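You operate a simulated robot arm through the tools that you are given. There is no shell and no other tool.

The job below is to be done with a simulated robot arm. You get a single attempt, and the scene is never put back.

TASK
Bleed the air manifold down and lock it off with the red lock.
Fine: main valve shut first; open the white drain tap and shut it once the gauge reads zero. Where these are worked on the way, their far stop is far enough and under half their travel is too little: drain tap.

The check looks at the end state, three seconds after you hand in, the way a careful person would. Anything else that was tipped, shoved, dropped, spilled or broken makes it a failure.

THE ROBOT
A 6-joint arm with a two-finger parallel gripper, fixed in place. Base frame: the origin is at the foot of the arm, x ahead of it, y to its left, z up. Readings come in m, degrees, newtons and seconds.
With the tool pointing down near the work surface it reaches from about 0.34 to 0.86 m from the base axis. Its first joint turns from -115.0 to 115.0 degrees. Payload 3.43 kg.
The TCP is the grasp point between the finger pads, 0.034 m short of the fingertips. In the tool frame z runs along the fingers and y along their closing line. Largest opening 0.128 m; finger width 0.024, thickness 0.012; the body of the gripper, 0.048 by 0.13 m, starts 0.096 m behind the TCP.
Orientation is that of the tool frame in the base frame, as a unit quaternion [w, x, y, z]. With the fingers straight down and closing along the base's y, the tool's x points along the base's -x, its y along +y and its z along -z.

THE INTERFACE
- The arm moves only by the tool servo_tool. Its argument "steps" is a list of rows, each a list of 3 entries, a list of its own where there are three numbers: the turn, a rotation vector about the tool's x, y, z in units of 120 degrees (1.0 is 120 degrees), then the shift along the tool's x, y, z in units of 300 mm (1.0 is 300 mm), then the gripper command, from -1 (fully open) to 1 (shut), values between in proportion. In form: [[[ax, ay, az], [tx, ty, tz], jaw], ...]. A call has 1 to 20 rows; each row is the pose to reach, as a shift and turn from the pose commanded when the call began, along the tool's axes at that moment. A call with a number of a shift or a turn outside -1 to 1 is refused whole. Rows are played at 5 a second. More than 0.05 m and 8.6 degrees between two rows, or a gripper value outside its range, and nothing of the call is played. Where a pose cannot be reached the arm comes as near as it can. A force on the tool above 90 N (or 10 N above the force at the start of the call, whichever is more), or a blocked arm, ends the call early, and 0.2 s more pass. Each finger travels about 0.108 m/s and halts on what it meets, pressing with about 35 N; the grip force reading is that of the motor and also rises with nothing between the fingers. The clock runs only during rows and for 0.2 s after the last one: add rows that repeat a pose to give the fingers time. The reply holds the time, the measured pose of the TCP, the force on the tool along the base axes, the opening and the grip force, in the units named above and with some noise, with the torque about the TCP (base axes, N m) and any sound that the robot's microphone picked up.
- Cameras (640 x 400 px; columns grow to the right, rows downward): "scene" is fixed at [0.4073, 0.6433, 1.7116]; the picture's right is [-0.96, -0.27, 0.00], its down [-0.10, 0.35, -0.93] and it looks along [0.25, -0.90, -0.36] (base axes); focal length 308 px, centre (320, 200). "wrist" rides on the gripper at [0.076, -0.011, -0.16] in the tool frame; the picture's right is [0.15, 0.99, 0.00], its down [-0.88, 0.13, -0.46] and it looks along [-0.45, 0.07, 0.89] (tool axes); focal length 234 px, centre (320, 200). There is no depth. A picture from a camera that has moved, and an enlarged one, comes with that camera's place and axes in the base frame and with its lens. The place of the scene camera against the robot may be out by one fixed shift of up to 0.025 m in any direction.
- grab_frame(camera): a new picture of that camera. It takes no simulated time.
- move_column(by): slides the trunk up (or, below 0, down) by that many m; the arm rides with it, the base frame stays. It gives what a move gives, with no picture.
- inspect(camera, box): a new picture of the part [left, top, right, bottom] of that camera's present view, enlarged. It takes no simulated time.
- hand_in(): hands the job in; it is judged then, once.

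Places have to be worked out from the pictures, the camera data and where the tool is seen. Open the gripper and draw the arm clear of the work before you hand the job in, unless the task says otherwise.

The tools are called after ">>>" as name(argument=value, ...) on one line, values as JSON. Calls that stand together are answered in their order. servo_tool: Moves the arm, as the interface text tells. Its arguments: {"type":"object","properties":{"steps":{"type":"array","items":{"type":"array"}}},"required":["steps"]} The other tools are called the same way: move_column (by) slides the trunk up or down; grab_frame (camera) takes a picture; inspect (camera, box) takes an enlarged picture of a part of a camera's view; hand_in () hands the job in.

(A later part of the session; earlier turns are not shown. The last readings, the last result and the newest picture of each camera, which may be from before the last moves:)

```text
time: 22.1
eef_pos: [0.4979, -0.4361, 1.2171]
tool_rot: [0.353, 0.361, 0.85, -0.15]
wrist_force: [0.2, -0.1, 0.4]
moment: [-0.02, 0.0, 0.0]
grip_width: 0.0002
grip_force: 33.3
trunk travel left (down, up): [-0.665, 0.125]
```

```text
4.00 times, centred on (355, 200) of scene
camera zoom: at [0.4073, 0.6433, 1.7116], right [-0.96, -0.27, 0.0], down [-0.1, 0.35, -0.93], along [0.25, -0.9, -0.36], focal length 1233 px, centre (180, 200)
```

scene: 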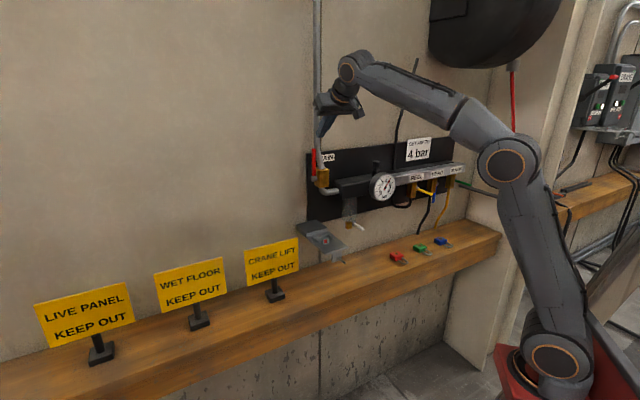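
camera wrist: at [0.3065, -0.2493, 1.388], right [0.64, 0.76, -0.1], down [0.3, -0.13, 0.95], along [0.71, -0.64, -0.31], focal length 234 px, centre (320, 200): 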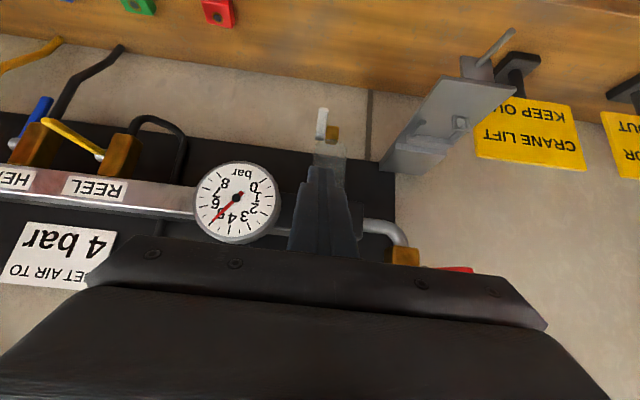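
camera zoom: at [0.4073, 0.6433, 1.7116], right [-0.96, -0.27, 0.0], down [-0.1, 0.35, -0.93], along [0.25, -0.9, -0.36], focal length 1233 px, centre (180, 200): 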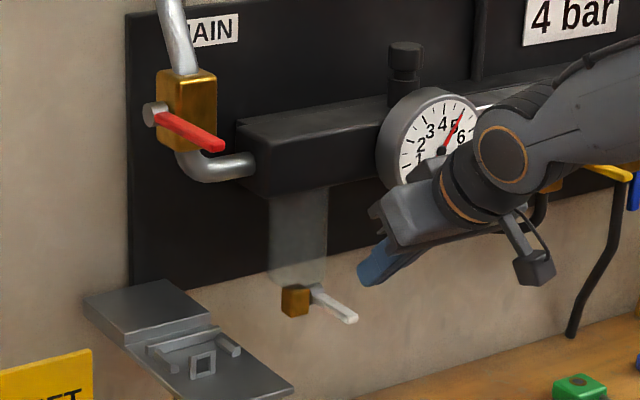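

Everything agrees with the picture: the fingertips sit 3–4 cm above the lever. I press the lever down along its arc, watching the force.

>>> servo_tool(steps=[[[0, 0, 0], [0.003, -0.007, 0.08], 1], [[0, 0, 0], [0.005, -0.007, 0.153], 1], [[0, 0, 0], [0.025, -0.007, 0.185], 1], [[0, 0, 0], [0.0457, -0.007, 0.2163], 1], [[0, 0, 0], [0.068, -0.007, 0.252], 1], [[0, 0, 0], [0.0917, -0.007, 0.2867], 1]])

>>> inspect(camera="wrist", box=[220, 60, 420, 240])

>>> inspect(camera="scene", box=[305, 150, 405, 250])

```text
time: 23.5
eef_pos: [0.5248, -0.4676, 1.1373]
tool_rot: [0.351, 0.361, 0.851, -0.15]
wrist_force: [-0.2, -0.2, 0.1]
moment: [-0.03, 0.02, -0.02]
grip_width: 0.0
grip_force: 32.7
trunk travel left (down, up): [-0.665, 0.125]
```

```text
2.22 times, centred on (320, 150) of wrist
camera zoom: at [0.4007, -0.3564, 1.1951], right [0.64, 0.76, -0.1], down [0.3, -0.13, 0.94], along [0.71, -0.64, -0.31], focal length 520 px, centre (320, 311)
```

zoom: 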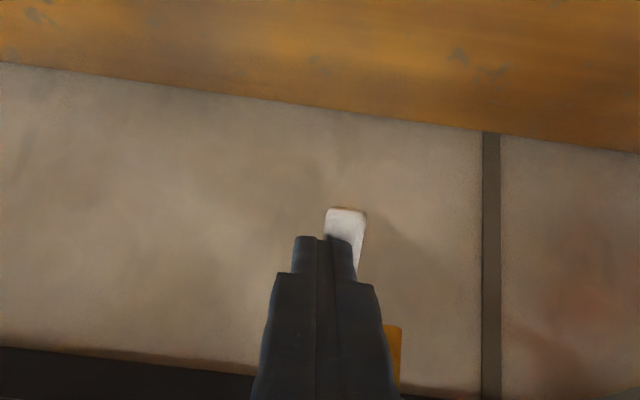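

```text
4.00 times, centred on (355, 200) of scene
camera zoom: at [0.4073, 0.6433, 1.7116], right [-0.96, -0.27, 0.0], down [-0.1, 0.35, -0.93], along [0.25, -0.9, -0.36], focal length 1233 px, centre (180, 200)
```

zoom: 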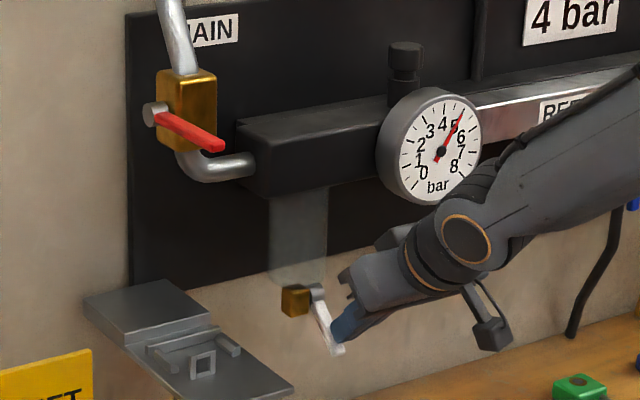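

The lever follows down freely at about 40°. I continue to the far stop.

>>> servo_tool(steps=[[[0, 0, 0], [0.01, 0.008, 0.03], 1], [[0, 0, 0], [0.0196, 0.012, 0.0576], 1], [[0, 0, 0], [0.006, 0.012, 0.085], 1], [[0, 0, 0], [-0.0067, 0.012, 0.112], 1], [[0, 0, 0], [-0.0207, 0.012, 0.135], 1], [[0, 0, 0], [-0.035, 0.012, 0.15], 1]])

>>> inspect(camera="wrist", box=[220, 60, 420, 240])

>>> inspect(camera="scene", box=[305, 150, 405, 250])

```text
time: 24.9
eef_pos: [0.5448, -0.4845, 1.1101]
tool_rot: [0.346, 0.364, 0.852, -0.149]
wrist_force: [-43.6, 55.9, 29.8]
moment: [0.42, -0.16, 0.41]
grip_width: 0.0
grip_force: 33.0
trunk travel left (down, up): [-0.665, 0.125]
stopped in row 6: the force on the tool passed its limit at 95 N (the readings are from after the stop); the commanded pose is now the measured one
```

```text
2.22 times, centred on (320, 150) of wrist
camera zoom: at [0.4213, -0.3734, 1.1726], right [0.64, 0.76, -0.1], down [0.31, -0.13, 0.94], along [0.7, -0.64, -0.32], focal length 520 px, centre (320, 311)
```

zoom: 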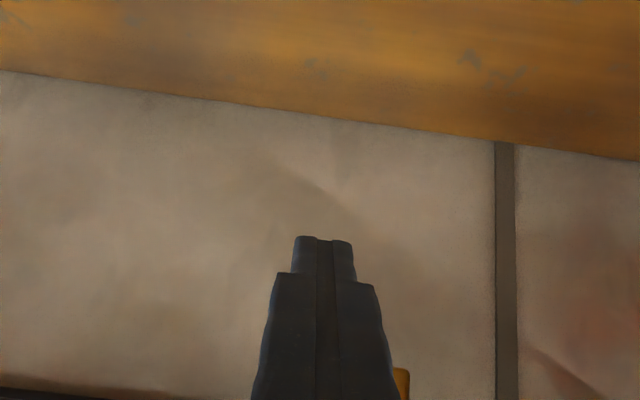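

```text
4.00 times, centred on (355, 200) of scene
camera zoom: at [0.4073, 0.6433, 1.7116], right [-0.96, -0.27, 0.0], down [-0.1, 0.35, -0.93], along [0.25, -0.9, -0.36], focal length 1233 px, centre (180, 200)
```

zoom: 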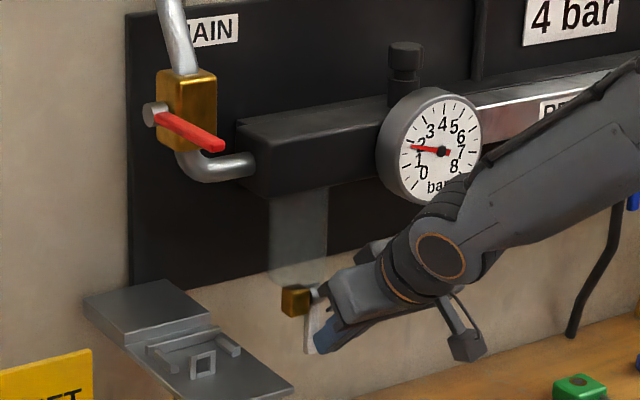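

The lever hit its far stop (vertical, opened fully) and the gauge is falling, now under 2 bar. I back off to relieve the push and let it bleed, pitching the tool flatter for the next grasp.

>>> servo_tool(steps=[[[0, 0, 0], [0, 0, -0.06], 1], [[0, 0, 0], [0, 0, -0.16], 1], [[0, 0, 0], [0.02, 0, -0.26], 1], [[0, -0.06, 0], [0.06, 0, -0.35], 1], [[0, -0.12, 0], [0.1, 0, -0.42], 1], [[0, -0.167, 0], [0.14, 0, -0.45], 1], [[0, -0.167, 0], [0.14, 0, -0.45], 1]])

>>> grab_frame(camera="wrist")

>>> inspect(camera="scene", box=[305, 150, 405, 250])

```text
time: 26.5
eef_pos: [0.4562, -0.4046, 1.1751]
tool_rot: [0.488, 0.388, 0.755, -0.202]
wrist_force: [4.2, 2.7, 1.3]
moment: [-0.09, 0.32, -0.26]
grip_width: 0.0
grip_force: 33.0
out of reach, approached as far as the arm can: row 4, 5
trunk travel left (down, up): [-0.665, 0.125]
```

```text
taken
camera wrist: at [0.337, -0.2736, 1.1781], right [0.74, 0.67, -0.06], down [0.04, 0.05, 1.0], along [0.67, -0.74, 0.01], focal length 234 px, centre (320, 200)
```

wrist: 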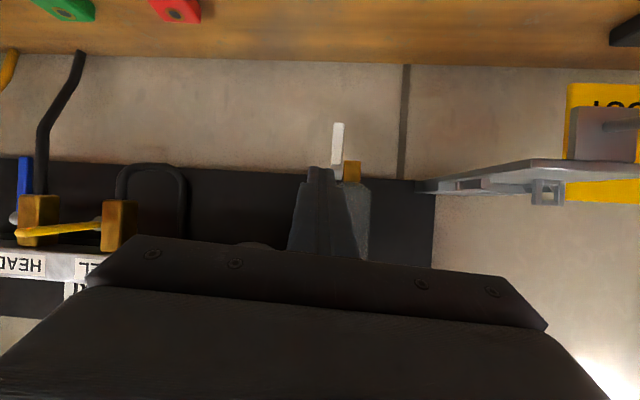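

```text
4.00 times, centred on (355, 200) of scene
camera zoom: at [0.4073, 0.6433, 1.7116], right [-0.96, -0.27, 0.0], down [-0.1, 0.35, -0.93], along [0.25, -0.9, -0.36], focal length 1233 px, centre (180, 200)
```

zoom: 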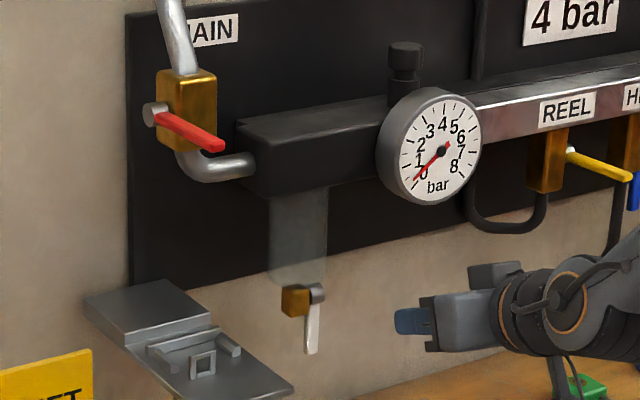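

The lever hangs straight down and the gauge needle is near zero. The tool's orientation is a few degrees off from my command, so I hold still for a moment and re-read, and check the gauge closely.

>>> servo_tool(steps=[[[0, 0, 0], [0, 0, 0], 1], [[0, 0, 0], [0, 0, 0], 1], [[0, 0, 0], [0, 0, 0], 1]])

>>> inspect(camera="scene", box=[360, 160, 408, 210])

>>> grab_frame(camera="scene")

```text
time: 27.3
eef_pos: [0.4659, -0.3987, 1.1779]
tool_rot: [0.488, 0.334, 0.778, -0.212]
wrist_force: [-0.6, -0.2, 0.5]
moment: [0.01, -0.03, -0.01]
grip_width: 0.0
grip_force: 33.0
trunk travel left (down, up): [-0.665, 0.125]
```

```text
8.00 times, centred on (384, 185) of scene
camera zoom: at [0.4073, 0.6433, 1.7116], right [-0.96, -0.27, 0.0], down [-0.1, 0.35, -0.93], along [0.25, -0.9, -0.36], focal length 2465 px, centre (-192, 320)
```

zoom: 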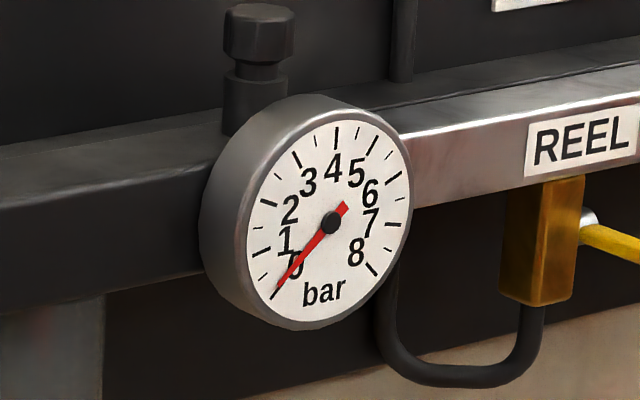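

```text
taken
```

scene: 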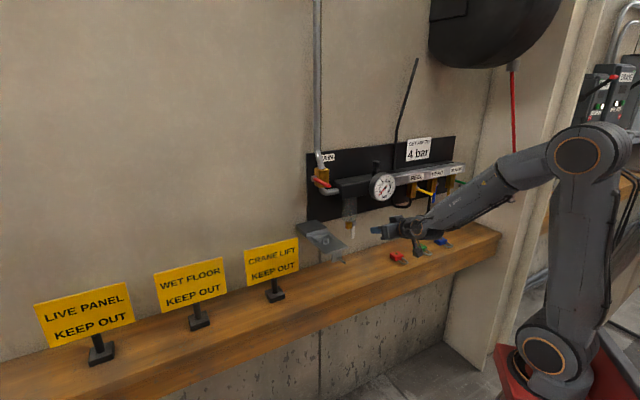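

Gauge reads zero. Orientation has now settled (pitch ≈ 64°, aligned with the wall). I check the lever in the wrist view before grasping it to shut the tap.

>>> inspect(camera="wrist", box=[240, 90, 400, 190])

```text
4.00 times, centred on (320, 140) of wrist
camera zoom: at [0.3359, -0.2783, 1.1792], right [0.68, 0.72, -0.14], down [0.08, 0.11, 0.99], along [0.73, -0.68, 0.02], focal length 937 px, centre (320, 440)
```

zoom: 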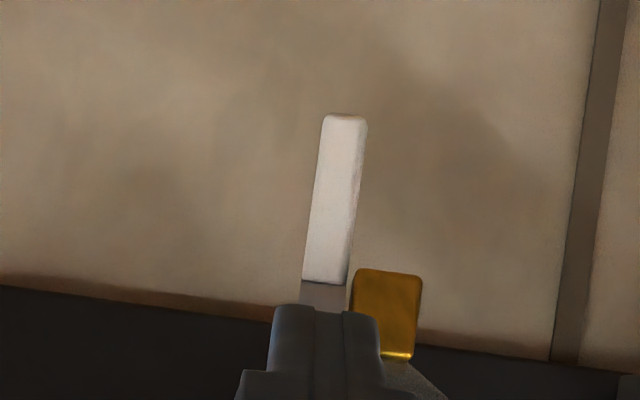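

Lever hangs from z 1.13 to 1.074 at a ≈ 0.054. I open the fingers to about 45 mm and slide them either side of its lower end, keeping below the brass body.

>>> servo_tool(steps=[[[0, 0, 0], [0.02, 0.01, 0.05], 0.297], [[0, 0, 0], [0.0473, 0.0143, 0.12], 0.297], [[0, 0, 0], [0.0473, 0.0143, 0.22], 0.297], [[0, 0, 0], [0.0473, 0.0143, 0.32], 0.297], [[0, 0, 0], [0.0473, 0.0143, 0.42], 0.297], [[0, 0, 0], [0.0473, 0.0143, 0.48], 0.297], [[0, 0, 0], [0.0473, 0.0143, 0.5327], 0.297], [[0, 0, 0], [0.0473, 0.0143, 0.5327], 0.297]])

>>> inspect(camera="wrist", box=[220, 60, 420, 240])

>>> inspect(camera="scene", box=[305, 180, 405, 270])

```text
time: 28.8
eef_pos: [0.5608, -0.4647, 1.1038]
tool_rot: [0.487, 0.336, 0.777, -0.215]
wrist_force: [-59.1, 59.2, 33.1]
moment: [-1.54, 0.31, -2.12]
grip_width: 0.0463
grip_force: 0.8
out of reach, approached as far as the arm can: row 1, 2, 3, 4, 5, 6, 7
trunk travel left (down, up): [-0.665, 0.125]
stopped in row 7: the force on the tool passed its limit at 106 N (the readings are from after the stop); the commanded pose is now the measured one
```

```text
2.22 times, centred on (320, 150) of wrist
camera zoom: at [0.4312, -0.3444, 1.1043], right [0.68, 0.72, -0.14], down [0.08, 0.11, 0.99], along [0.73, -0.68, 0.02], focal length 520 px, centre (320, 311)
```

zoom: 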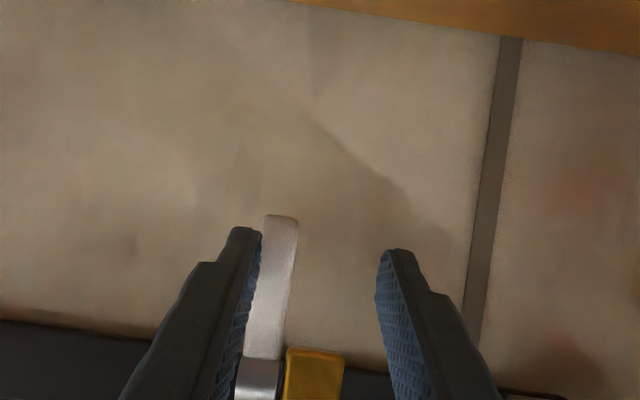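

```text
4.44 times, centred on (355, 225) of scene
camera zoom: at [0.4073, 0.6433, 1.7116], right [-0.96, -0.27, 0.0], down [-0.1, 0.35, -0.93], along [0.25, -0.9, -0.36], focal length 1370 px, centre (164, 89)
```

zoom: 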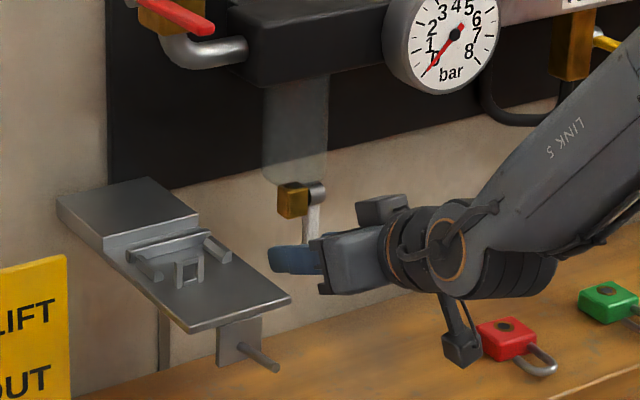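

The −a finger landed on the lever's front face because the tool drifted about 2 cm sideways (the arm was near a limit at this pitch). I back straight out and go to 45° pitch, where the arm tracked well before.

>>> servo_tool(steps=[[[0, 0, 0], [0, 0, -0.1], 0.297], [[0, 0, 0], [0, 0, -0.22], 0.297], [[0, 0.05, 0], [-0.05, -0.03, -0.3], 0.297], [[0, 0.11, 0], [-0.1, -0.067, -0.3], 0.297], [[0, 0.16, 0], [-0.1537, -0.067, -0.2863], 0.297], [[0, 0.16, 0], [-0.1537, -0.067, -0.2863], 0.297], [[0, 0.16, 0], [-0.1537, -0.067, -0.2863], 0.297]])

>>> grab_frame(camera="wrist")

>>> grab_frame(camera="scene")

```text
time: 30.4
eef_pos: [0.5059, -0.4441, 1.1748]
tool_rot: [0.355, 0.371, 0.84, -0.173]
wrist_force: [0.3, 0.0, 0.4]
moment: [0.02, -0.02, 0.05]
grip_width: 0.0448
grip_force: 0.1
out of reach, approached as far as the arm can: row 4, 5, 6, 7
trunk travel left (down, up): [-0.665, 0.125]
```

```text
taken
camera wrist: at [0.3863, -0.3262, 1.2295], right [0.67, 0.73, -0.13], down [0.3, -0.1, 0.95], along [0.68, -0.68, -0.29], focal length 234 px, centre (320, 200)
```

wrist: 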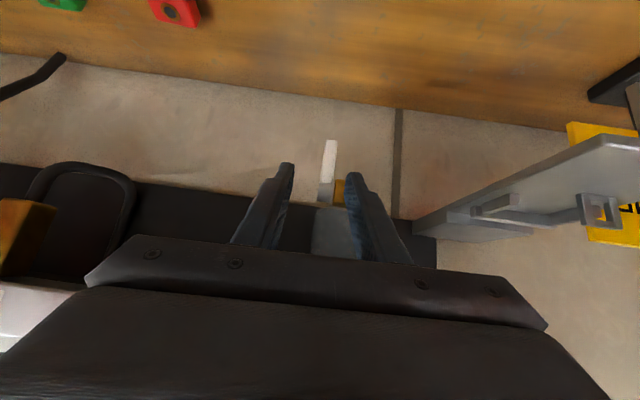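

```text
taken
```

scene: 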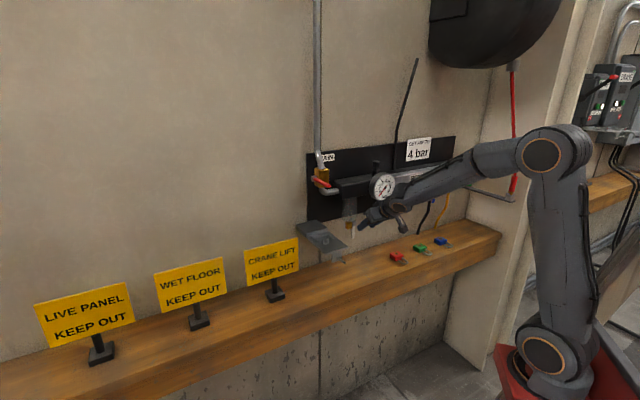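

The tool is a few degrees off in yaw again, probably because the wrist is near its straight-arm singularity. I hold to see whether it settles.

>>> servo_tool(steps=[[[0, 0, 0], [0, 0, 0], 0.297], [[0, 0, 0], [0, 0, 0], 0.297], [[0, 0, 0], [0, 0, 0], 0.297], [[0, 0, 0], [0, 0, 0], 0.297]])

>>> inspect(camera="scene", box=[350, 120, 610, 283])

```text
time: 31.4
eef_pos: [0.5059, -0.4445, 1.1747]
tool_rot: [0.353, 0.373, 0.84, -0.174]
wrist_force: [0.1, -0.1, -0.6]
moment: [0.0, 0.01, 0.01]
grip_width: 0.045
grip_force: 0.0
trunk travel left (down, up): [-0.665, 0.125]
```

```text
2.45 times, centred on (480, 202) of scene
camera zoom: at [0.4073, 0.6433, 1.7116], right [-0.96, -0.27, 0.0], down [-0.1, 0.35, -0.93], along [0.25, -0.9, -0.36], focal length 756 px, centre (-73, 196)
```

zoom: 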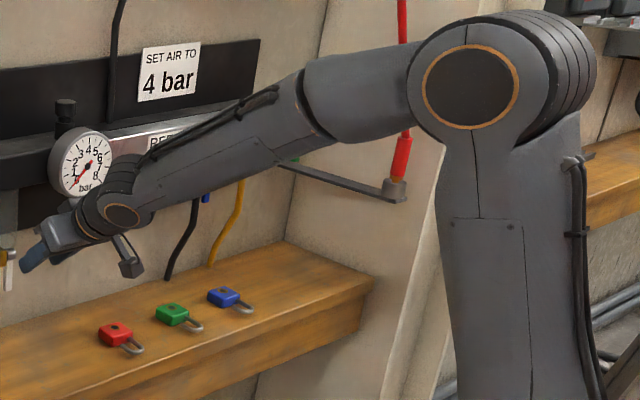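

The arm sits at the wrist singularity here (forearm and tool in line). I raise the tool, lower the trunk by 0.25 m so the forearm flattens out, and straighten the orientation.

>>> servo_tool(steps=[[[0, 0, 0], [0, 0, -0.11], 0.297], [[0, 0, 0], [0, 0, -0.22], 0.297], [[-0.006, 0.002, -0.001], [0, 0.003, -0.33], 0.297], [[-0.012, 0.005, -0.002], [-0.106, 0.006, -0.436], 0.297], [[-0.018, 0.007, -0.004], [-0.212, 0.01, -0.542], 0.297], [[-0.025, 0.01, -0.005], [-0.318, 0.013, -0.648], 0.297], [[-0.025, 0.01, -0.005], [-0.424, 0.013, -0.754], 0.297], [[-0.025, 0.01, -0.005], [-0.424, 0.013, -0.754], 0.297]])

>>> move_column(by=-0.25)

>>> grab_frame(camera="scene")

>>> grab_frame(camera="wrist")

```text
time: 33.2
eef_pos: [0.464, -0.3902, 1.4247]
tool_rot: [0.348, 0.355, 0.858, -0.13]
wrist_force: [-0.2, -0.4, -0.2]
moment: [0.0, 0.01, -0.04]
grip_width: 0.0451
grip_force: 0.0
trunk travel left (down, up): [-0.665, 0.125]
```

```text
time: 35.8
eef_pos: [0.4627, -0.3915, 1.1744]
tool_rot: [0.349, 0.355, 0.857, -0.13]
wrist_force: [-0.2, 0.2, 0.2]
moment: [0.02, -0.04, -0.02]
grip_width: 0.0452
grip_force: 0.0
trunk travel left (down, up): [-0.415, 0.375]
```

```text
taken
```

scene: 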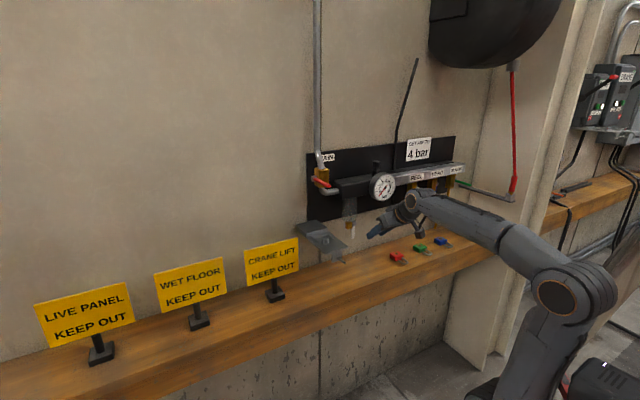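

```text
taken
camera wrist: at [0.3346, -0.2851, 1.2367], right [0.62, 0.78, -0.08], down [0.3, -0.15, 0.94], along [0.72, -0.61, -0.33], focal length 234 px, centre (320, 200)
```

wrist: 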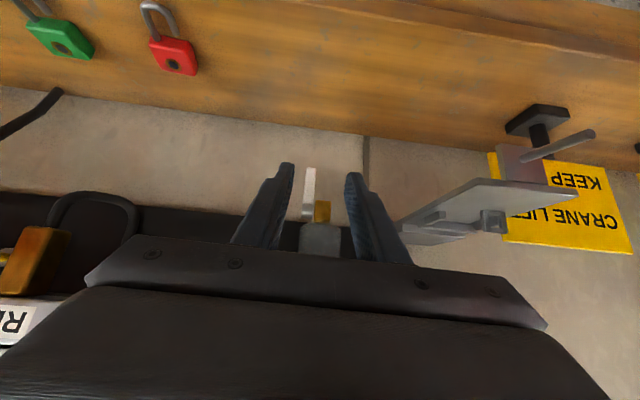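

Now the forearm is flatter and the column move was purely vertical. I correct the small orientation error, pitch to about 51°, and go to the pre-grasp point in front of the lever.

>>> servo_tool(steps=[[[0.005, -0.02, -0.001], [-0.045, -0.003, 0.065], 0.297], [[0.01, -0.04, -0.002], [-0.09, -0.007, 0.13], 0.297], [[0.0147, -0.06, -0.0021], [-0.133, -0.0107, 0.1973], 0.297], [[0.0147, -0.06, -0.0021], [-0.133, -0.0107, 0.1973], 0.297]])

>>> inspect(camera="wrist", box=[220, 60, 420, 240])

>>> inspect(camera="scene", box=[305, 180, 405, 270])

```text
time: 36.8
eef_pos: [0.511, -0.4413, 1.1589]
tool_rot: [0.396, 0.349, 0.833, -0.166]
wrist_force: [-0.3, 0.3, -0.3]
moment: [-0.02, 0.0, 0.01]
grip_width: 0.0452
grip_force: 0.0
trunk travel left (down, up): [-0.415, 0.375]
```

```text
2.22 times, centred on (320, 150) of wrist
camera zoom: at [0.3815, -0.3276, 1.1996], right [0.64, 0.76, -0.11], down [0.23, -0.05, 0.97], along [0.73, -0.65, -0.21], focal length 520 px, centre (320, 311)
```

zoom: 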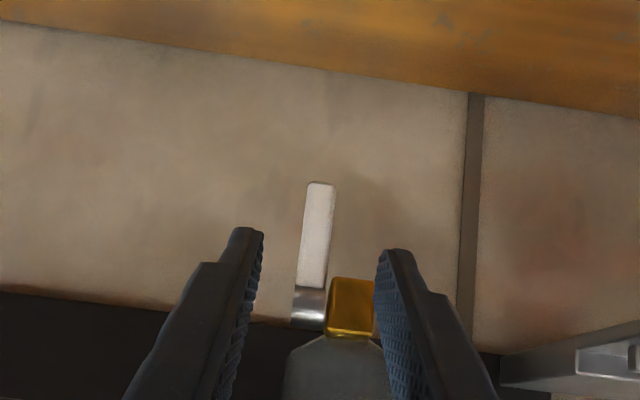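

```text
4.44 times, centred on (355, 225) of scene
camera zoom: at [0.4073, 0.6433, 1.7116], right [-0.96, -0.27, 0.0], down [-0.1, 0.35, -0.93], along [0.25, -0.9, -0.36], focal length 1370 px, centre (164, 89)
```

zoom: 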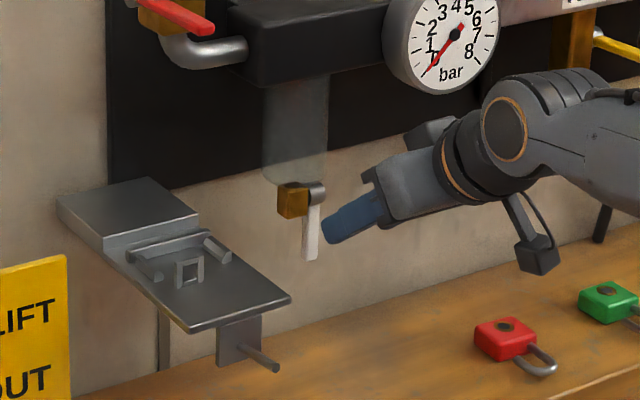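

Aligned now: heading matches the wall and the lever sits between the open fingers. I advance to straddle the lever's lower end.

>>> servo_tool(steps=[[[0, 0, 0], [-0.001, -0.007, 0.08], 0.297], [[0, 0, 0], [-0.002, -0.0075, 0.16], 0.297], [[0, 0, 0], [-0.003, -0.0075, 0.24], 0.297], [[0, 0, 0], [-0.003, -0.0075, 0.3], 0.297], [[0, 0, 0], [-0.003, -0.0075, 0.334], 0.297], [[0, 0, 0], [-0.003, -0.0075, 0.334], 0.297]])

>>> inspect(camera="wrist", box=[220, 60, 420, 240])

>>> inspect(camera="scene", box=[305, 180, 405, 270])

```text
time: 38.2
eef_pos: [0.5627, -0.4987, 1.095]
tool_rot: [0.397, 0.348, 0.833, -0.165]
wrist_force: [-0.2, -0.1, -0.8]
moment: [0.03, -0.03, -0.01]
grip_width: 0.045
grip_force: 0.0
trunk travel left (down, up): [-0.415, 0.375]
```

```text
2.22 times, centred on (320, 150) of wrist
camera zoom: at [0.4347, -0.3856, 1.1371], right [0.64, 0.76, -0.11], down [0.23, -0.05, 0.97], along [0.73, -0.65, -0.21], focal length 520 px, centre (320, 311)
```

zoom: 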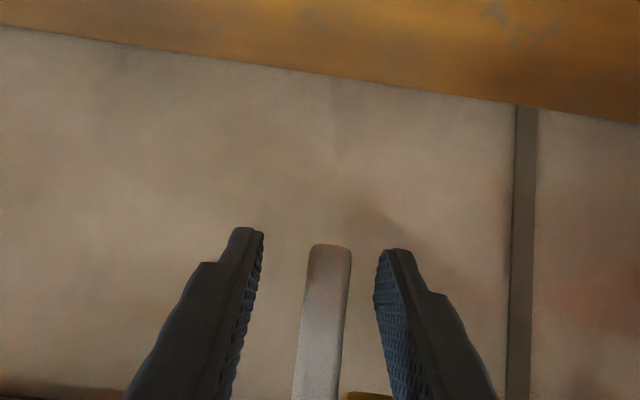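

```text
4.44 times, centred on (355, 225) of scene
camera zoom: at [0.4073, 0.6433, 1.7116], right [-0.96, -0.27, 0.0], down [-0.1, 0.35, -0.93], along [0.25, -0.9, -0.36], focal length 1370 px, centre (164, 89)
```

zoom: 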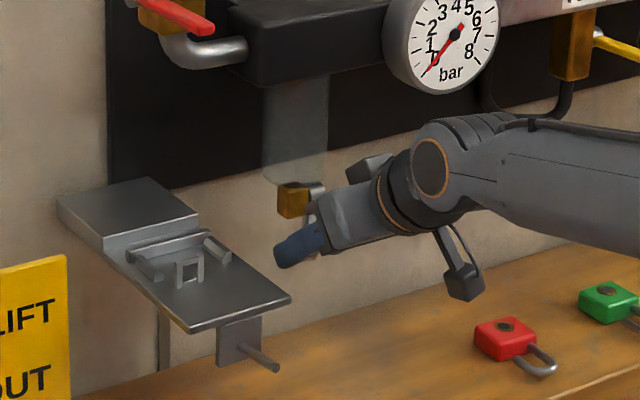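

Fingers straddle the lever cleanly with no force. I close on it and swing it out and up through 90° to its shut stop.

>>> servo_tool(steps=[[[0, 0, 0], [0, 0, 0], 1], [[0, 0, 0], [0, 0, 0], 1], [[0, 0, 0], [0.014, 0, -0.0225], 1], [[0, 0, 0], [0.028, 0, -0.0457], 1], [[0, 0, 0], [0.036, 0, -0.071], 1], [[0, 0, 0], [0.0433, 0, -0.0967], 1], [[0, 0, 0], [0.045, 0, -0.123], 1], [[0, 0, 0], [0.0447, 0, -0.15], 1], [[0, 0, 0], [0.04, 0, -0.176], 1], [[0, 0, 0], [0.0327, 0, -0.2023], 1], [[0, 0, 0], [0.021, 0, -0.227], 1], [[0, 0, 0], [0.007, 0, -0.249], 1], [[0, 0, 0], [-0.01, 0, -0.27], 1], [[0, 0, 0], [-0.0293, 0, -0.288], 1], [[0, 0, 0], [-0.04, 0, -0.296], 1]])

>>> inspect(camera="wrist", box=[220, 60, 420, 240])

>>> inspect(camera="scene", box=[305, 180, 405, 270])

```text
time: 41.4
eef_pos: [0.5225, -0.4536, 1.159]
tool_rot: [0.395, 0.349, 0.834, -0.165]
wrist_force: [8.6, 23.2, -23.3]
moment: [1.64, 0.86, 0.52]
grip_width: 0.0159
grip_force: 45.2
trunk travel left (down, up): [-0.415, 0.375]
```

```text
2.22 times, centred on (320, 150) of wrist
camera zoom: at [0.3933, -0.34, 1.2009], right [0.64, 0.76, -0.11], down [0.24, -0.06, 0.97], along [0.73, -0.65, -0.22], focal length 520 px, centre (320, 311)
```

zoom: 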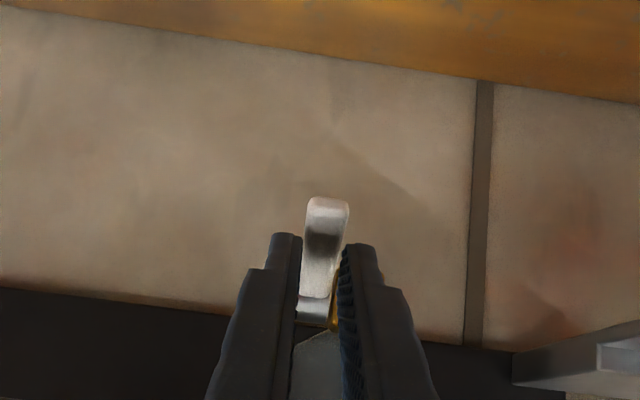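

```text
4.44 times, centred on (355, 225) of scene
camera zoom: at [0.4073, 0.6433, 1.7116], right [-0.96, -0.27, 0.0], down [-0.1, 0.35, -0.93], along [0.25, -0.9, -0.36], focal length 1370 px, centre (164, 89)
```

zoom: 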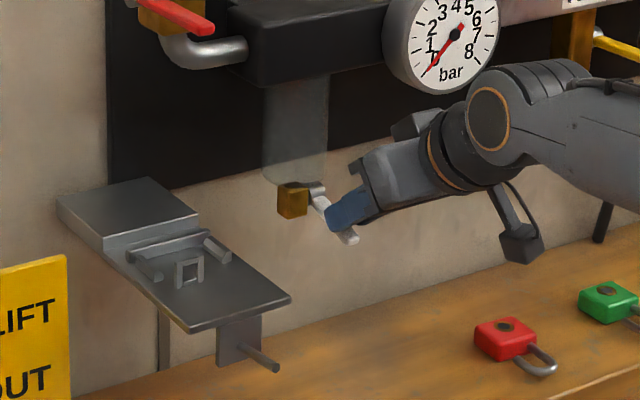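

The lever is about 15° short of its original horizontal position. I keep lifting a bit further while gripped and watch the force.

>>> servo_tool(steps=[[[0, 0, 0], [-0.018, 0, -0.012], 1], [[0, 0, 0], [-0.036, 0, -0.024], 1], [[0, 0, 0], [-0.054, 0, -0.036], 1]])

>>> inspect(camera="wrist", box=[220, 60, 420, 240])

>>> inspect(camera="scene", box=[305, 180, 405, 270])

```text
time: 42.2
eef_pos: [0.5211, -0.4586, 1.1802]
tool_rot: [0.397, 0.349, 0.832, -0.167]
wrist_force: [-0.1, 0.4, 1.2]
moment: [0.02, -0.01, 0.02]
grip_width: 0.0
grip_force: 33.4
trunk travel left (down, up): [-0.415, 0.375]
```

```text
2.22 times, centred on (320, 150) of wrist
camera zoom: at [0.3926, -0.3433, 1.2218], right [0.64, 0.76, -0.11], down [0.23, -0.05, 0.97], along [0.73, -0.65, -0.21], focal length 520 px, centre (320, 311)
```

zoom: 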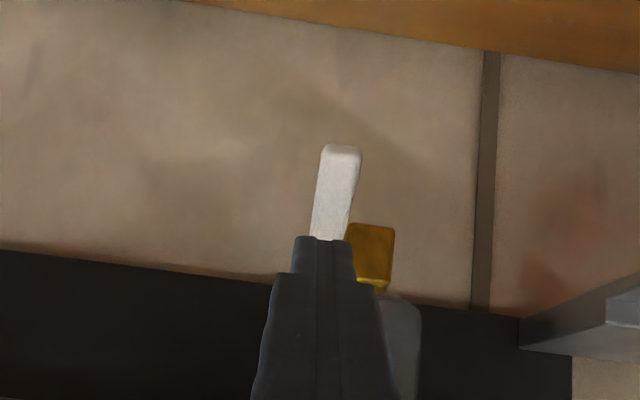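

```text
4.44 times, centred on (355, 225) of scene
camera zoom: at [0.4073, 0.6433, 1.7116], right [-0.96, -0.27, 0.0], down [-0.1, 0.35, -0.93], along [0.25, -0.9, -0.36], focal length 1370 px, centre (164, 89)
```

zoom: 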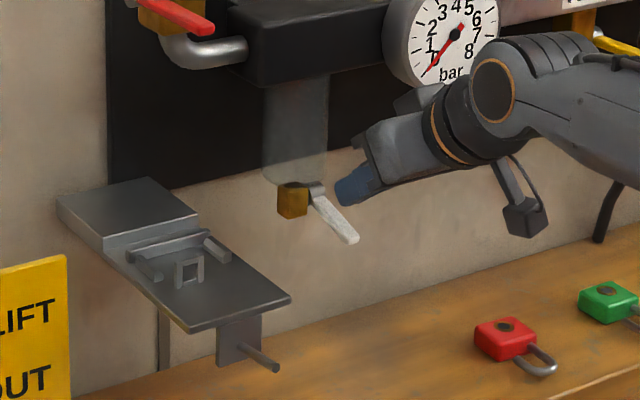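

The grip slipped off with the lever about 20° below its stop. I'll back out, go under it with the closed fingers and lift it from below.

>>> servo_tool(steps=[[[0, 0, 0], [0, 0, -0.12], 1], [[0, 0, 0], [0, 0, -0.233], 1], [[0, 0, 0], [0.12, 0.005, -0.233], 1], [[0, 0, 0], [0.239, 0.008, -0.233], 1], [[0, 0, 0], [0.239, 0.008, -0.12], 1], [[0, 0, 0], [0.239, 0.008, -0.02], 1], [[0, 0, 0], [0.239, 0.008, 0.083], 1]])

>>> inspect(camera="wrist", box=[220, 60, 420, 240])

>>> inspect(camera="scene", box=[305, 180, 405, 270])

```text
time: 43.8
eef_pos: [0.5056, -0.4336, 1.1079]
tool_rot: [0.397, 0.349, 0.832, -0.167]
wrist_force: [-0.3, 0.9, 0.7]
moment: [-0.05, 0.02, -0.01]
grip_width: 0.0
grip_force: 33.3
out of reach, approached as far as the arm can: row 4
trunk travel left (down, up): [-0.415, 0.375]
```

```text
2.22 times, centred on (320, 150) of wrist
camera zoom: at [0.3763, -0.32, 1.149], right [0.64, 0.76, -0.11], down [0.23, -0.05, 0.97], along [0.73, -0.65, -0.21], focal length 520 px, centre (320, 311)
```

zoom: 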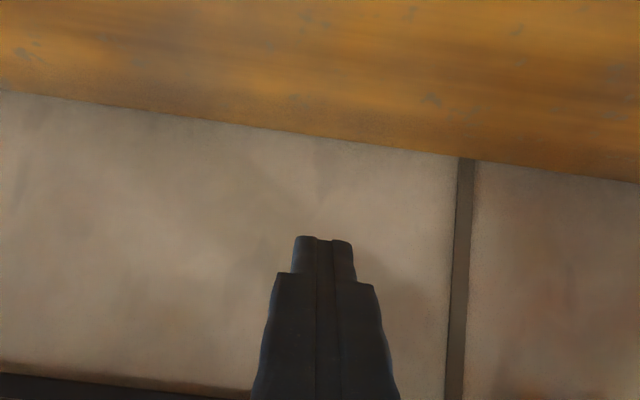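

```text
4.44 times, centred on (355, 225) of scene
camera zoom: at [0.4073, 0.6433, 1.7116], right [-0.96, -0.27, 0.0], down [-0.1, 0.35, -0.93], along [0.25, -0.9, -0.36], focal length 1370 px, centre (164, 89)
```

zoom: 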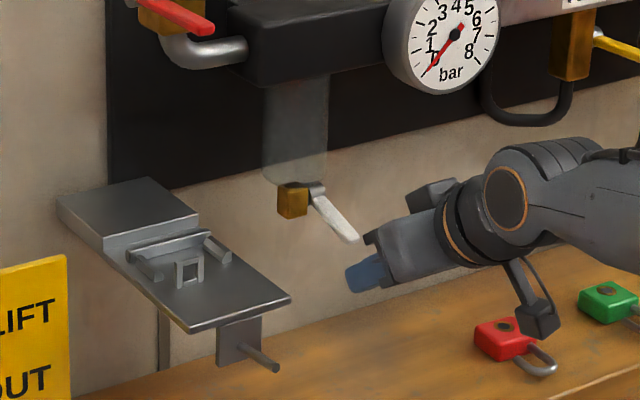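

Fingers are below the lever tip. I move 18 mm further in under it and lift about 55 mm.

>>> servo_tool(steps=[[[0, 0, 0], [-0.038, -0.01, 0.0466], 1], [[0, 0, 0], [-0.0617, -0.01, 0.0273], 1], [[0, 0, 0], [-0.0853, -0.01, 0.008], 1], [[0, 0, 0], [-0.109, -0.01, -0.0114], 1], [[0, 0, 0], [-0.1327, -0.01, -0.0307], 1], [[0, 0, 0], [-0.1563, -0.01, -0.05], 1], [[0, 0, 0], [-0.18, -0.01, -0.0694], 1]])

>>> inspect(camera="wrist", box=[220, 60, 420, 240])

>>> inspect(camera="scene", box=[305, 180, 405, 270])

```text
time: 45.2
eef_pos: [0.5117, -0.4489, 1.1345]
tool_rot: [0.378, 0.353, 0.841, -0.157]
wrist_force: [-5.6, 5.7, -7.1]
moment: [0.08, 0.03, 0.11]
grip_width: 0.0003
grip_force: 33.4
trunk travel left (down, up): [-0.415, 0.375]
stopped in row 7: the force on the tool passed its limit at 94 N (the readings are from after the stop); the commanded pose is now the measured one
```

```text
2.22 times, centred on (320, 150) of wrist
camera zoom: at [0.3833, -0.3373, 1.1843], right [0.64, 0.76, -0.11], down [0.26, -0.09, 0.96], along [0.72, -0.64, -0.26], focal length 520 px, centre (320, 311)
```

zoom: 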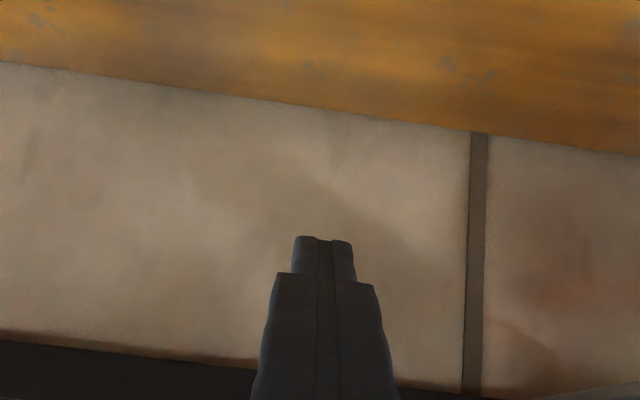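

```text
4.44 times, centred on (355, 225) of scene
camera zoom: at [0.4073, 0.6433, 1.7116], right [-0.96, -0.27, 0.0], down [-0.1, 0.35, -0.93], along [0.25, -0.9, -0.36], focal length 1370 px, centre (164, 89)
```

zoom: 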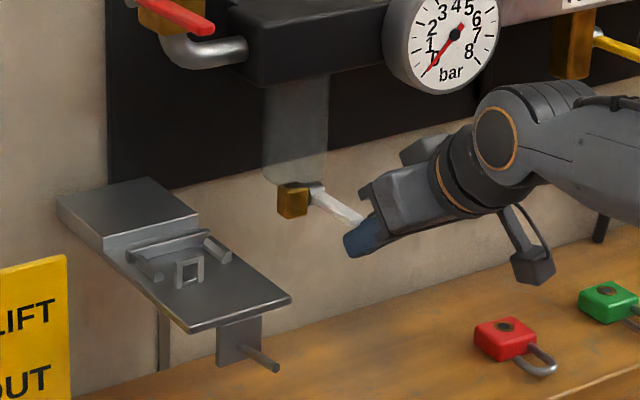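

The lever reached its shut stop (force limit tripped at 94 N). I drop away below it and back out, then check its position.

>>> servo_tool(steps=[[[0, 0, 0], [0.06, 0, 0], 1], [[0, 0, 0], [0.1, 0, -0.06], 1], [[0, 0, 0], [0.1, 0, -0.18], 1], [[0, 0, 0], [0.05, 0, -0.3], 1], [[0, 0, 0], [-0.05, 0, -0.4], 1]])

>>> inspect(camera="scene", box=[305, 180, 405, 270])

>>> grab_frame(camera="wrist")

```text
time: 46.4
eef_pos: [0.4573, -0.3927, 1.2262]
tool_rot: [0.379, 0.354, 0.84, -0.158]
wrist_force: [0.3, -0.5, 0.3]
moment: [0.01, 0.02, 0.06]
grip_width: 0.0002
grip_force: 32.5
trunk travel left (down, up): [-0.415, 0.375]
```

```text
4.44 times, centred on (355, 225) of scene
camera zoom: at [0.4073, 0.6433, 1.7116], right [-0.96, -0.27, 0.0], down [-0.1, 0.35, -0.93], along [0.25, -0.9, -0.36], focal length 1370 px, centre (164, 89)
```

zoom: 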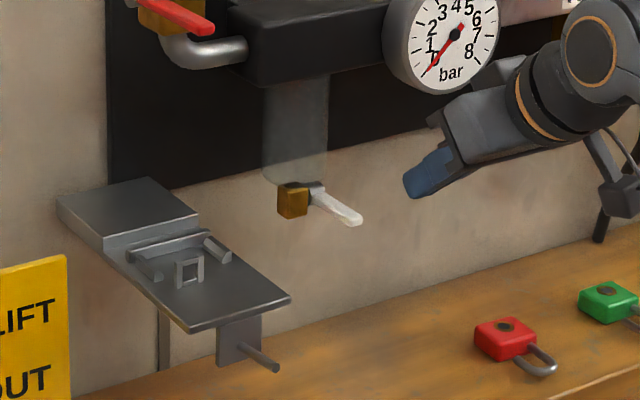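

```text
taken
camera wrist: at [0.3292, -0.2801, 1.2759], right [0.64, 0.76, -0.11], down [0.26, -0.08, 0.96], along [0.72, -0.64, -0.25], focal length 234 px, centre (320, 200)
```

wrist: 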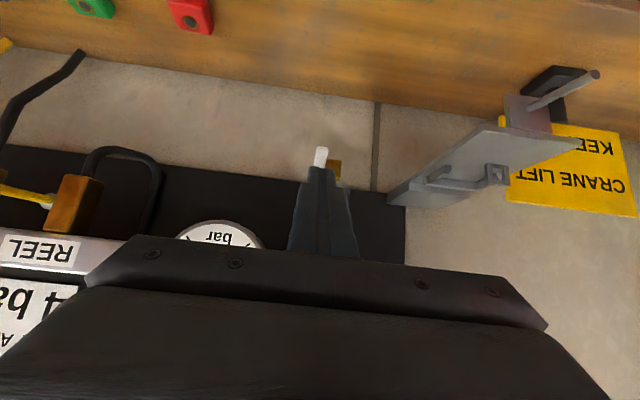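

The drain lever is back at its original horizontal (shut) position, gauge at 0 and MAIN still shut. Now the red lock: I move in front of it for a close look.

>>> servo_tool(steps=[[[0, 0, 0], [0, -0.133, 0], 1], [[0, 0, 0], [0, -0.267, 0], 1], [[0, 0, 0], [0, -0.4, 0], 1], [[0, 0, 0], [0, -0.533, 0], 0.5], [[0, 0, 0], [0, -0.667, 0], 0], [[0, 0, 0], [0.1, -0.667, 0.09], -0.5], [[0, 0, 0], [0.2, -0.667, 0.18], -0.5], [[0, 0, 0], [0.3, -0.667, 0.27], -0.5], [[0, 0, 0], [0.383, -0.667, 0.347], -0.5], [[0, 0, 0], [0.383, -0.667, 0.347], -0.5]])

>>> grab_frame(camera="wrist")

>>> grab_frame(camera="scene")

```text
time: 48.6
eef_pos: [0.315, -0.5348, 1.0712]
tool_rot: [0.38, 0.352, 0.841, -0.157]
wrist_force: [-0.4, -0.6, 0.9]
moment: [-0.04, -0.02, 0.01]
grip_width: 0.0958
grip_force: 0.1
trunk travel left (down, up): [-0.415, 0.375]
```

```text
taken
camera wrist: at [0.1871, -0.4234, 1.1196], right [0.64, 0.76, -0.11], down [0.26, -0.08, 0.96], along [0.72, -0.64, -0.25], focal length 234 px, centre (320, 200)
```

wrist: 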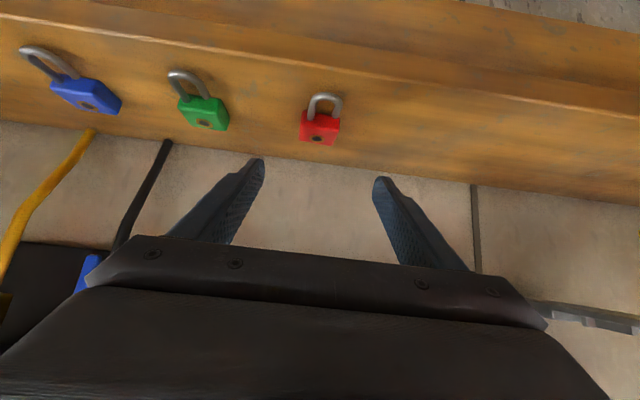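

```text
taken
```

scene: 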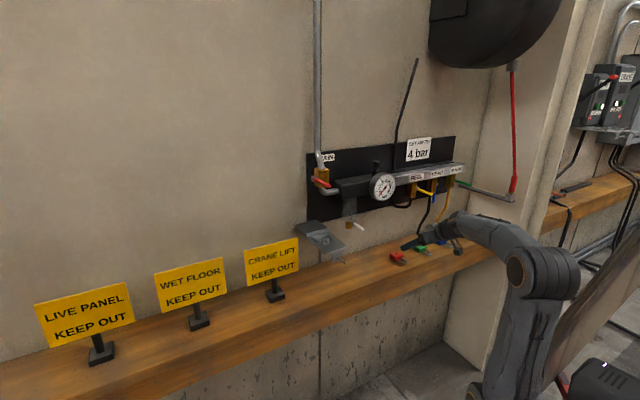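

>>> inspect(camera="wrist", box=[280, 75, 360, 155])

>>> inspect(camera="scene", box=[375, 235, 435, 280])

```text
5.00 times, centred on (320, 115) of wrist
camera zoom: at [0.1871, -0.4234, 1.1196], right [0.64, 0.76, -0.11], down [0.26, -0.08, 0.96], along [0.72, -0.64, -0.25], focal length 1171 px, centre (320, 625)
```

zoom: 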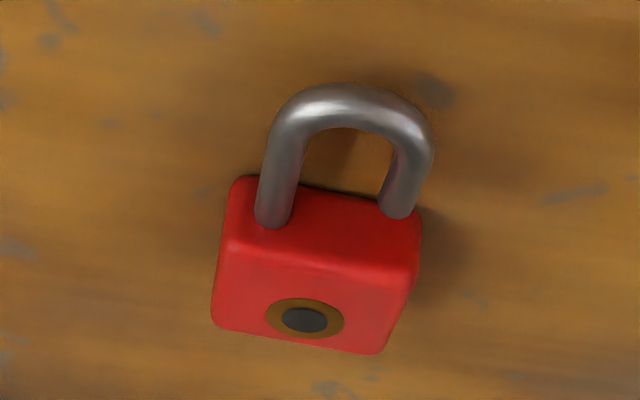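

```text
8.89 times, centred on (405, 258) of scene
camera zoom: at [0.4073, 0.6433, 1.7116], right [-0.96, -0.27, 0.0], down [-0.1, 0.35, -0.93], along [0.25, -0.9, -0.36], focal length 2739 px, centre (-436, -311)
```

zoom: 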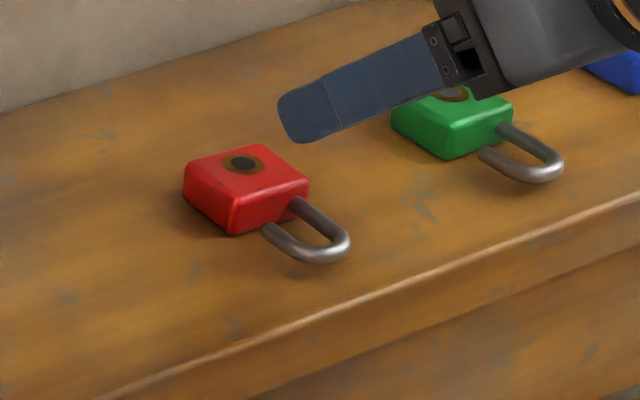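

The lock body is about 46 × 43 × 20 mm, square to the wall, centred at a ≈ −0.154, front face p ≈ 0.682, shelf z ≈ 0.945; its free leg lines up with the eye when the body is centred in the fence. I set the pitch to 45° and go to a pre-grasp in front of the lock.

>>> servo_tool(steps=[[[0, 0.01, 0], [0.014, -0.004, 0.055], -0.172], [[0, 0.02, 0], [0.028, -0.008, 0.11], -0.172], [[0, 0.029, 0], [0.0417, -0.0113, 0.1657], -0.172], [[0, 0.029, 0], [0.0417, -0.0113, 0.1657], -0.172]])

>>> inspect(camera="wrist", box=[240, 60, 400, 220])

>>> inspect(camera="scene", box=[375, 225, 455, 285])

```text
time: 49.6
eef_pos: [0.3333, -0.5587, 1.0289]
tool_rot: [0.353, 0.358, 0.852, -0.148]
wrist_force: [0.7, -0.3, -0.5]
moment: [0.02, -0.01, -0.02]
grip_width: 0.0751
grip_force: 0.0
trunk travel left (down, up): [-0.415, 0.375]
```

```text
2.50 times, centred on (320, 140) of wrist
camera zoom: at [0.2077, -0.448, 1.0874], right [0.63, 0.77, -0.1], down [0.3, -0.12, 0.95], along [0.71, -0.63, -0.31], focal length 585 px, centre (320, 350)
```

zoom: 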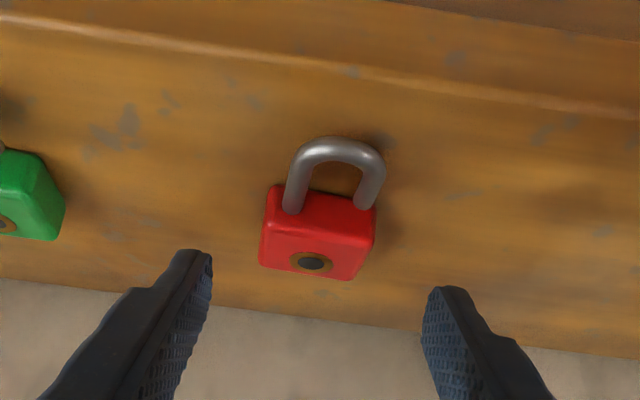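

```text
6.67 times, centred on (415, 255) of scene
camera zoom: at [0.4073, 0.6433, 1.7116], right [-0.96, -0.27, 0.0], down [-0.1, 0.35, -0.93], along [0.25, -0.9, -0.36], focal length 2054 px, centre (-313, -167)
```

zoom: 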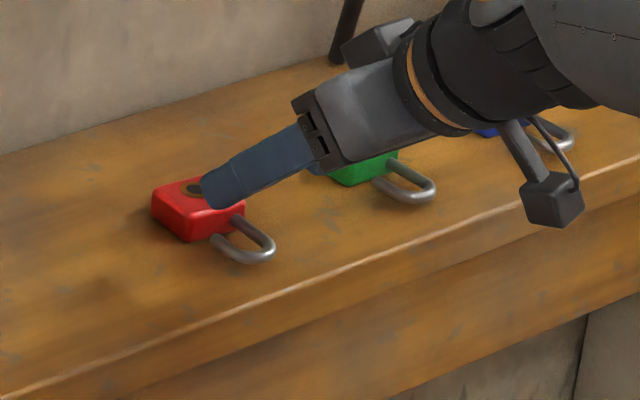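

Orientation is spot on. I advance 60 mm along the tool axis so the fingertips straddle the front half of the lock body about 9 mm above the shelf, then close.

>>> servo_tool(steps=[[[0, 0, 0], [0, -0.0067, 0.07], -0.172], [[0, 0, 0], [0, -0.0067, 0.14], -0.172], [[0, 0, 0], [0, -0.0067, 0.2], -0.172], [[0, 0, 0], [0, -0.0067, 0.2], -0.172]])

>>> inspect(camera="wrist", box=[240, 80, 400, 240])

>>> inspect(camera="scene", box=[375, 225, 455, 285])

```text
time: 50.6
eef_pos: [0.3586, -0.5886, 0.9856]
tool_rot: [0.354, 0.357, 0.852, -0.146]
wrist_force: [-0.5, -0.1, -0.4]
moment: [0.06, 0.0, -0.04]
grip_width: 0.0753
grip_force: 0.0
trunk travel left (down, up): [-0.415, 0.375]
```

```text
2.50 times, centred on (320, 160) of wrist
camera zoom: at [0.2341, -0.4792, 1.0437], right [0.63, 0.77, -0.1], down [0.3, -0.12, 0.95], along [0.71, -0.63, -0.31], focal length 585 px, centre (320, 300)
```

zoom: 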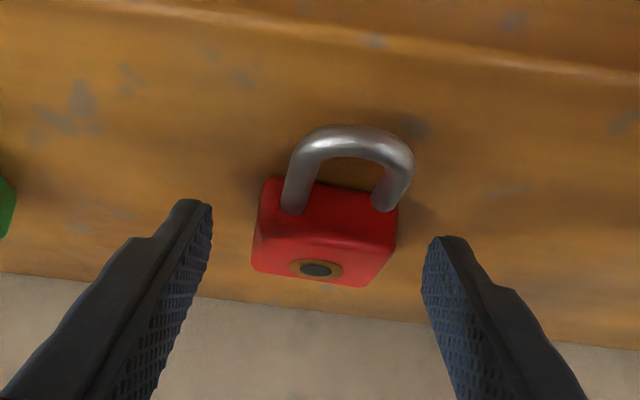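

```text
6.67 times, centred on (415, 255) of scene
camera zoom: at [0.4073, 0.6433, 1.7116], right [-0.96, -0.27, 0.0], down [-0.1, 0.35, -0.93], along [0.25, -0.9, -0.36], focal length 2054 px, centre (-313, -167)
```

zoom: 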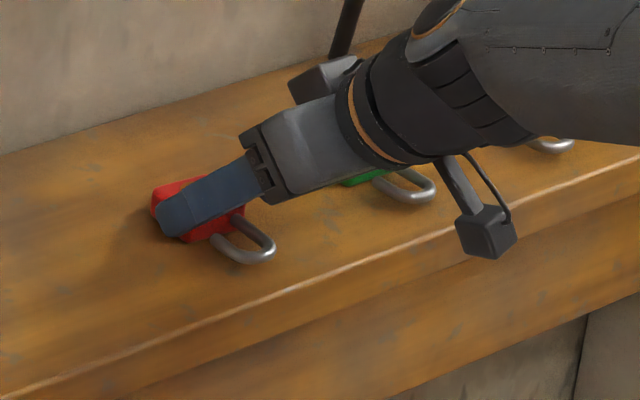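

The lock sits centred between the fingers. Closing on it now.

>>> servo_tool(steps=[[[0, 0, 0], [0, 0, 0], 0.3], [[0, 0, 0], [0, 0, 0], 1], [[0, 0, 0], [0, 0, 0], 1], [[0, 0, 0], [0, 0, 0], 1]])

>>> inspect(camera="wrist", box=[240, 80, 400, 240])

```text
time: 51.6
eef_pos: [0.3594, -0.5889, 0.9843]
tool_rot: [0.355, 0.357, 0.851, -0.147]
wrist_force: [0.8, 0.3, 2.4]
moment: [0.05, -0.19, 0.02]
grip_width: 0.0497
grip_force: 35.0
trunk travel left (down, up): [-0.415, 0.375]
```

```text
2.50 times, centred on (320, 160) of wrist
camera zoom: at [0.2341, -0.479, 1.0438], right [0.63, 0.77, -0.1], down [0.3, -0.12, 0.95], along [0.71, -0.63, -0.31], focal length 585 px, centre (320, 300)
```

zoom: 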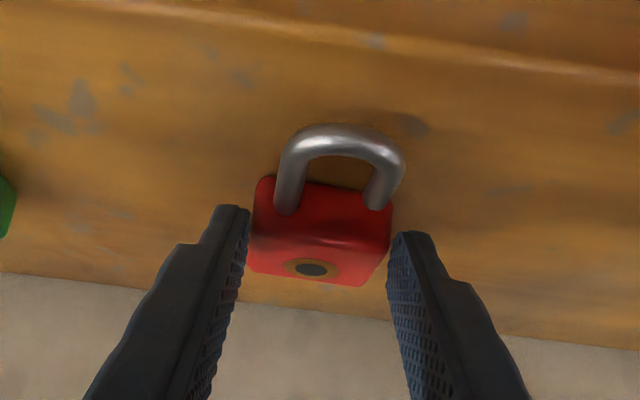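

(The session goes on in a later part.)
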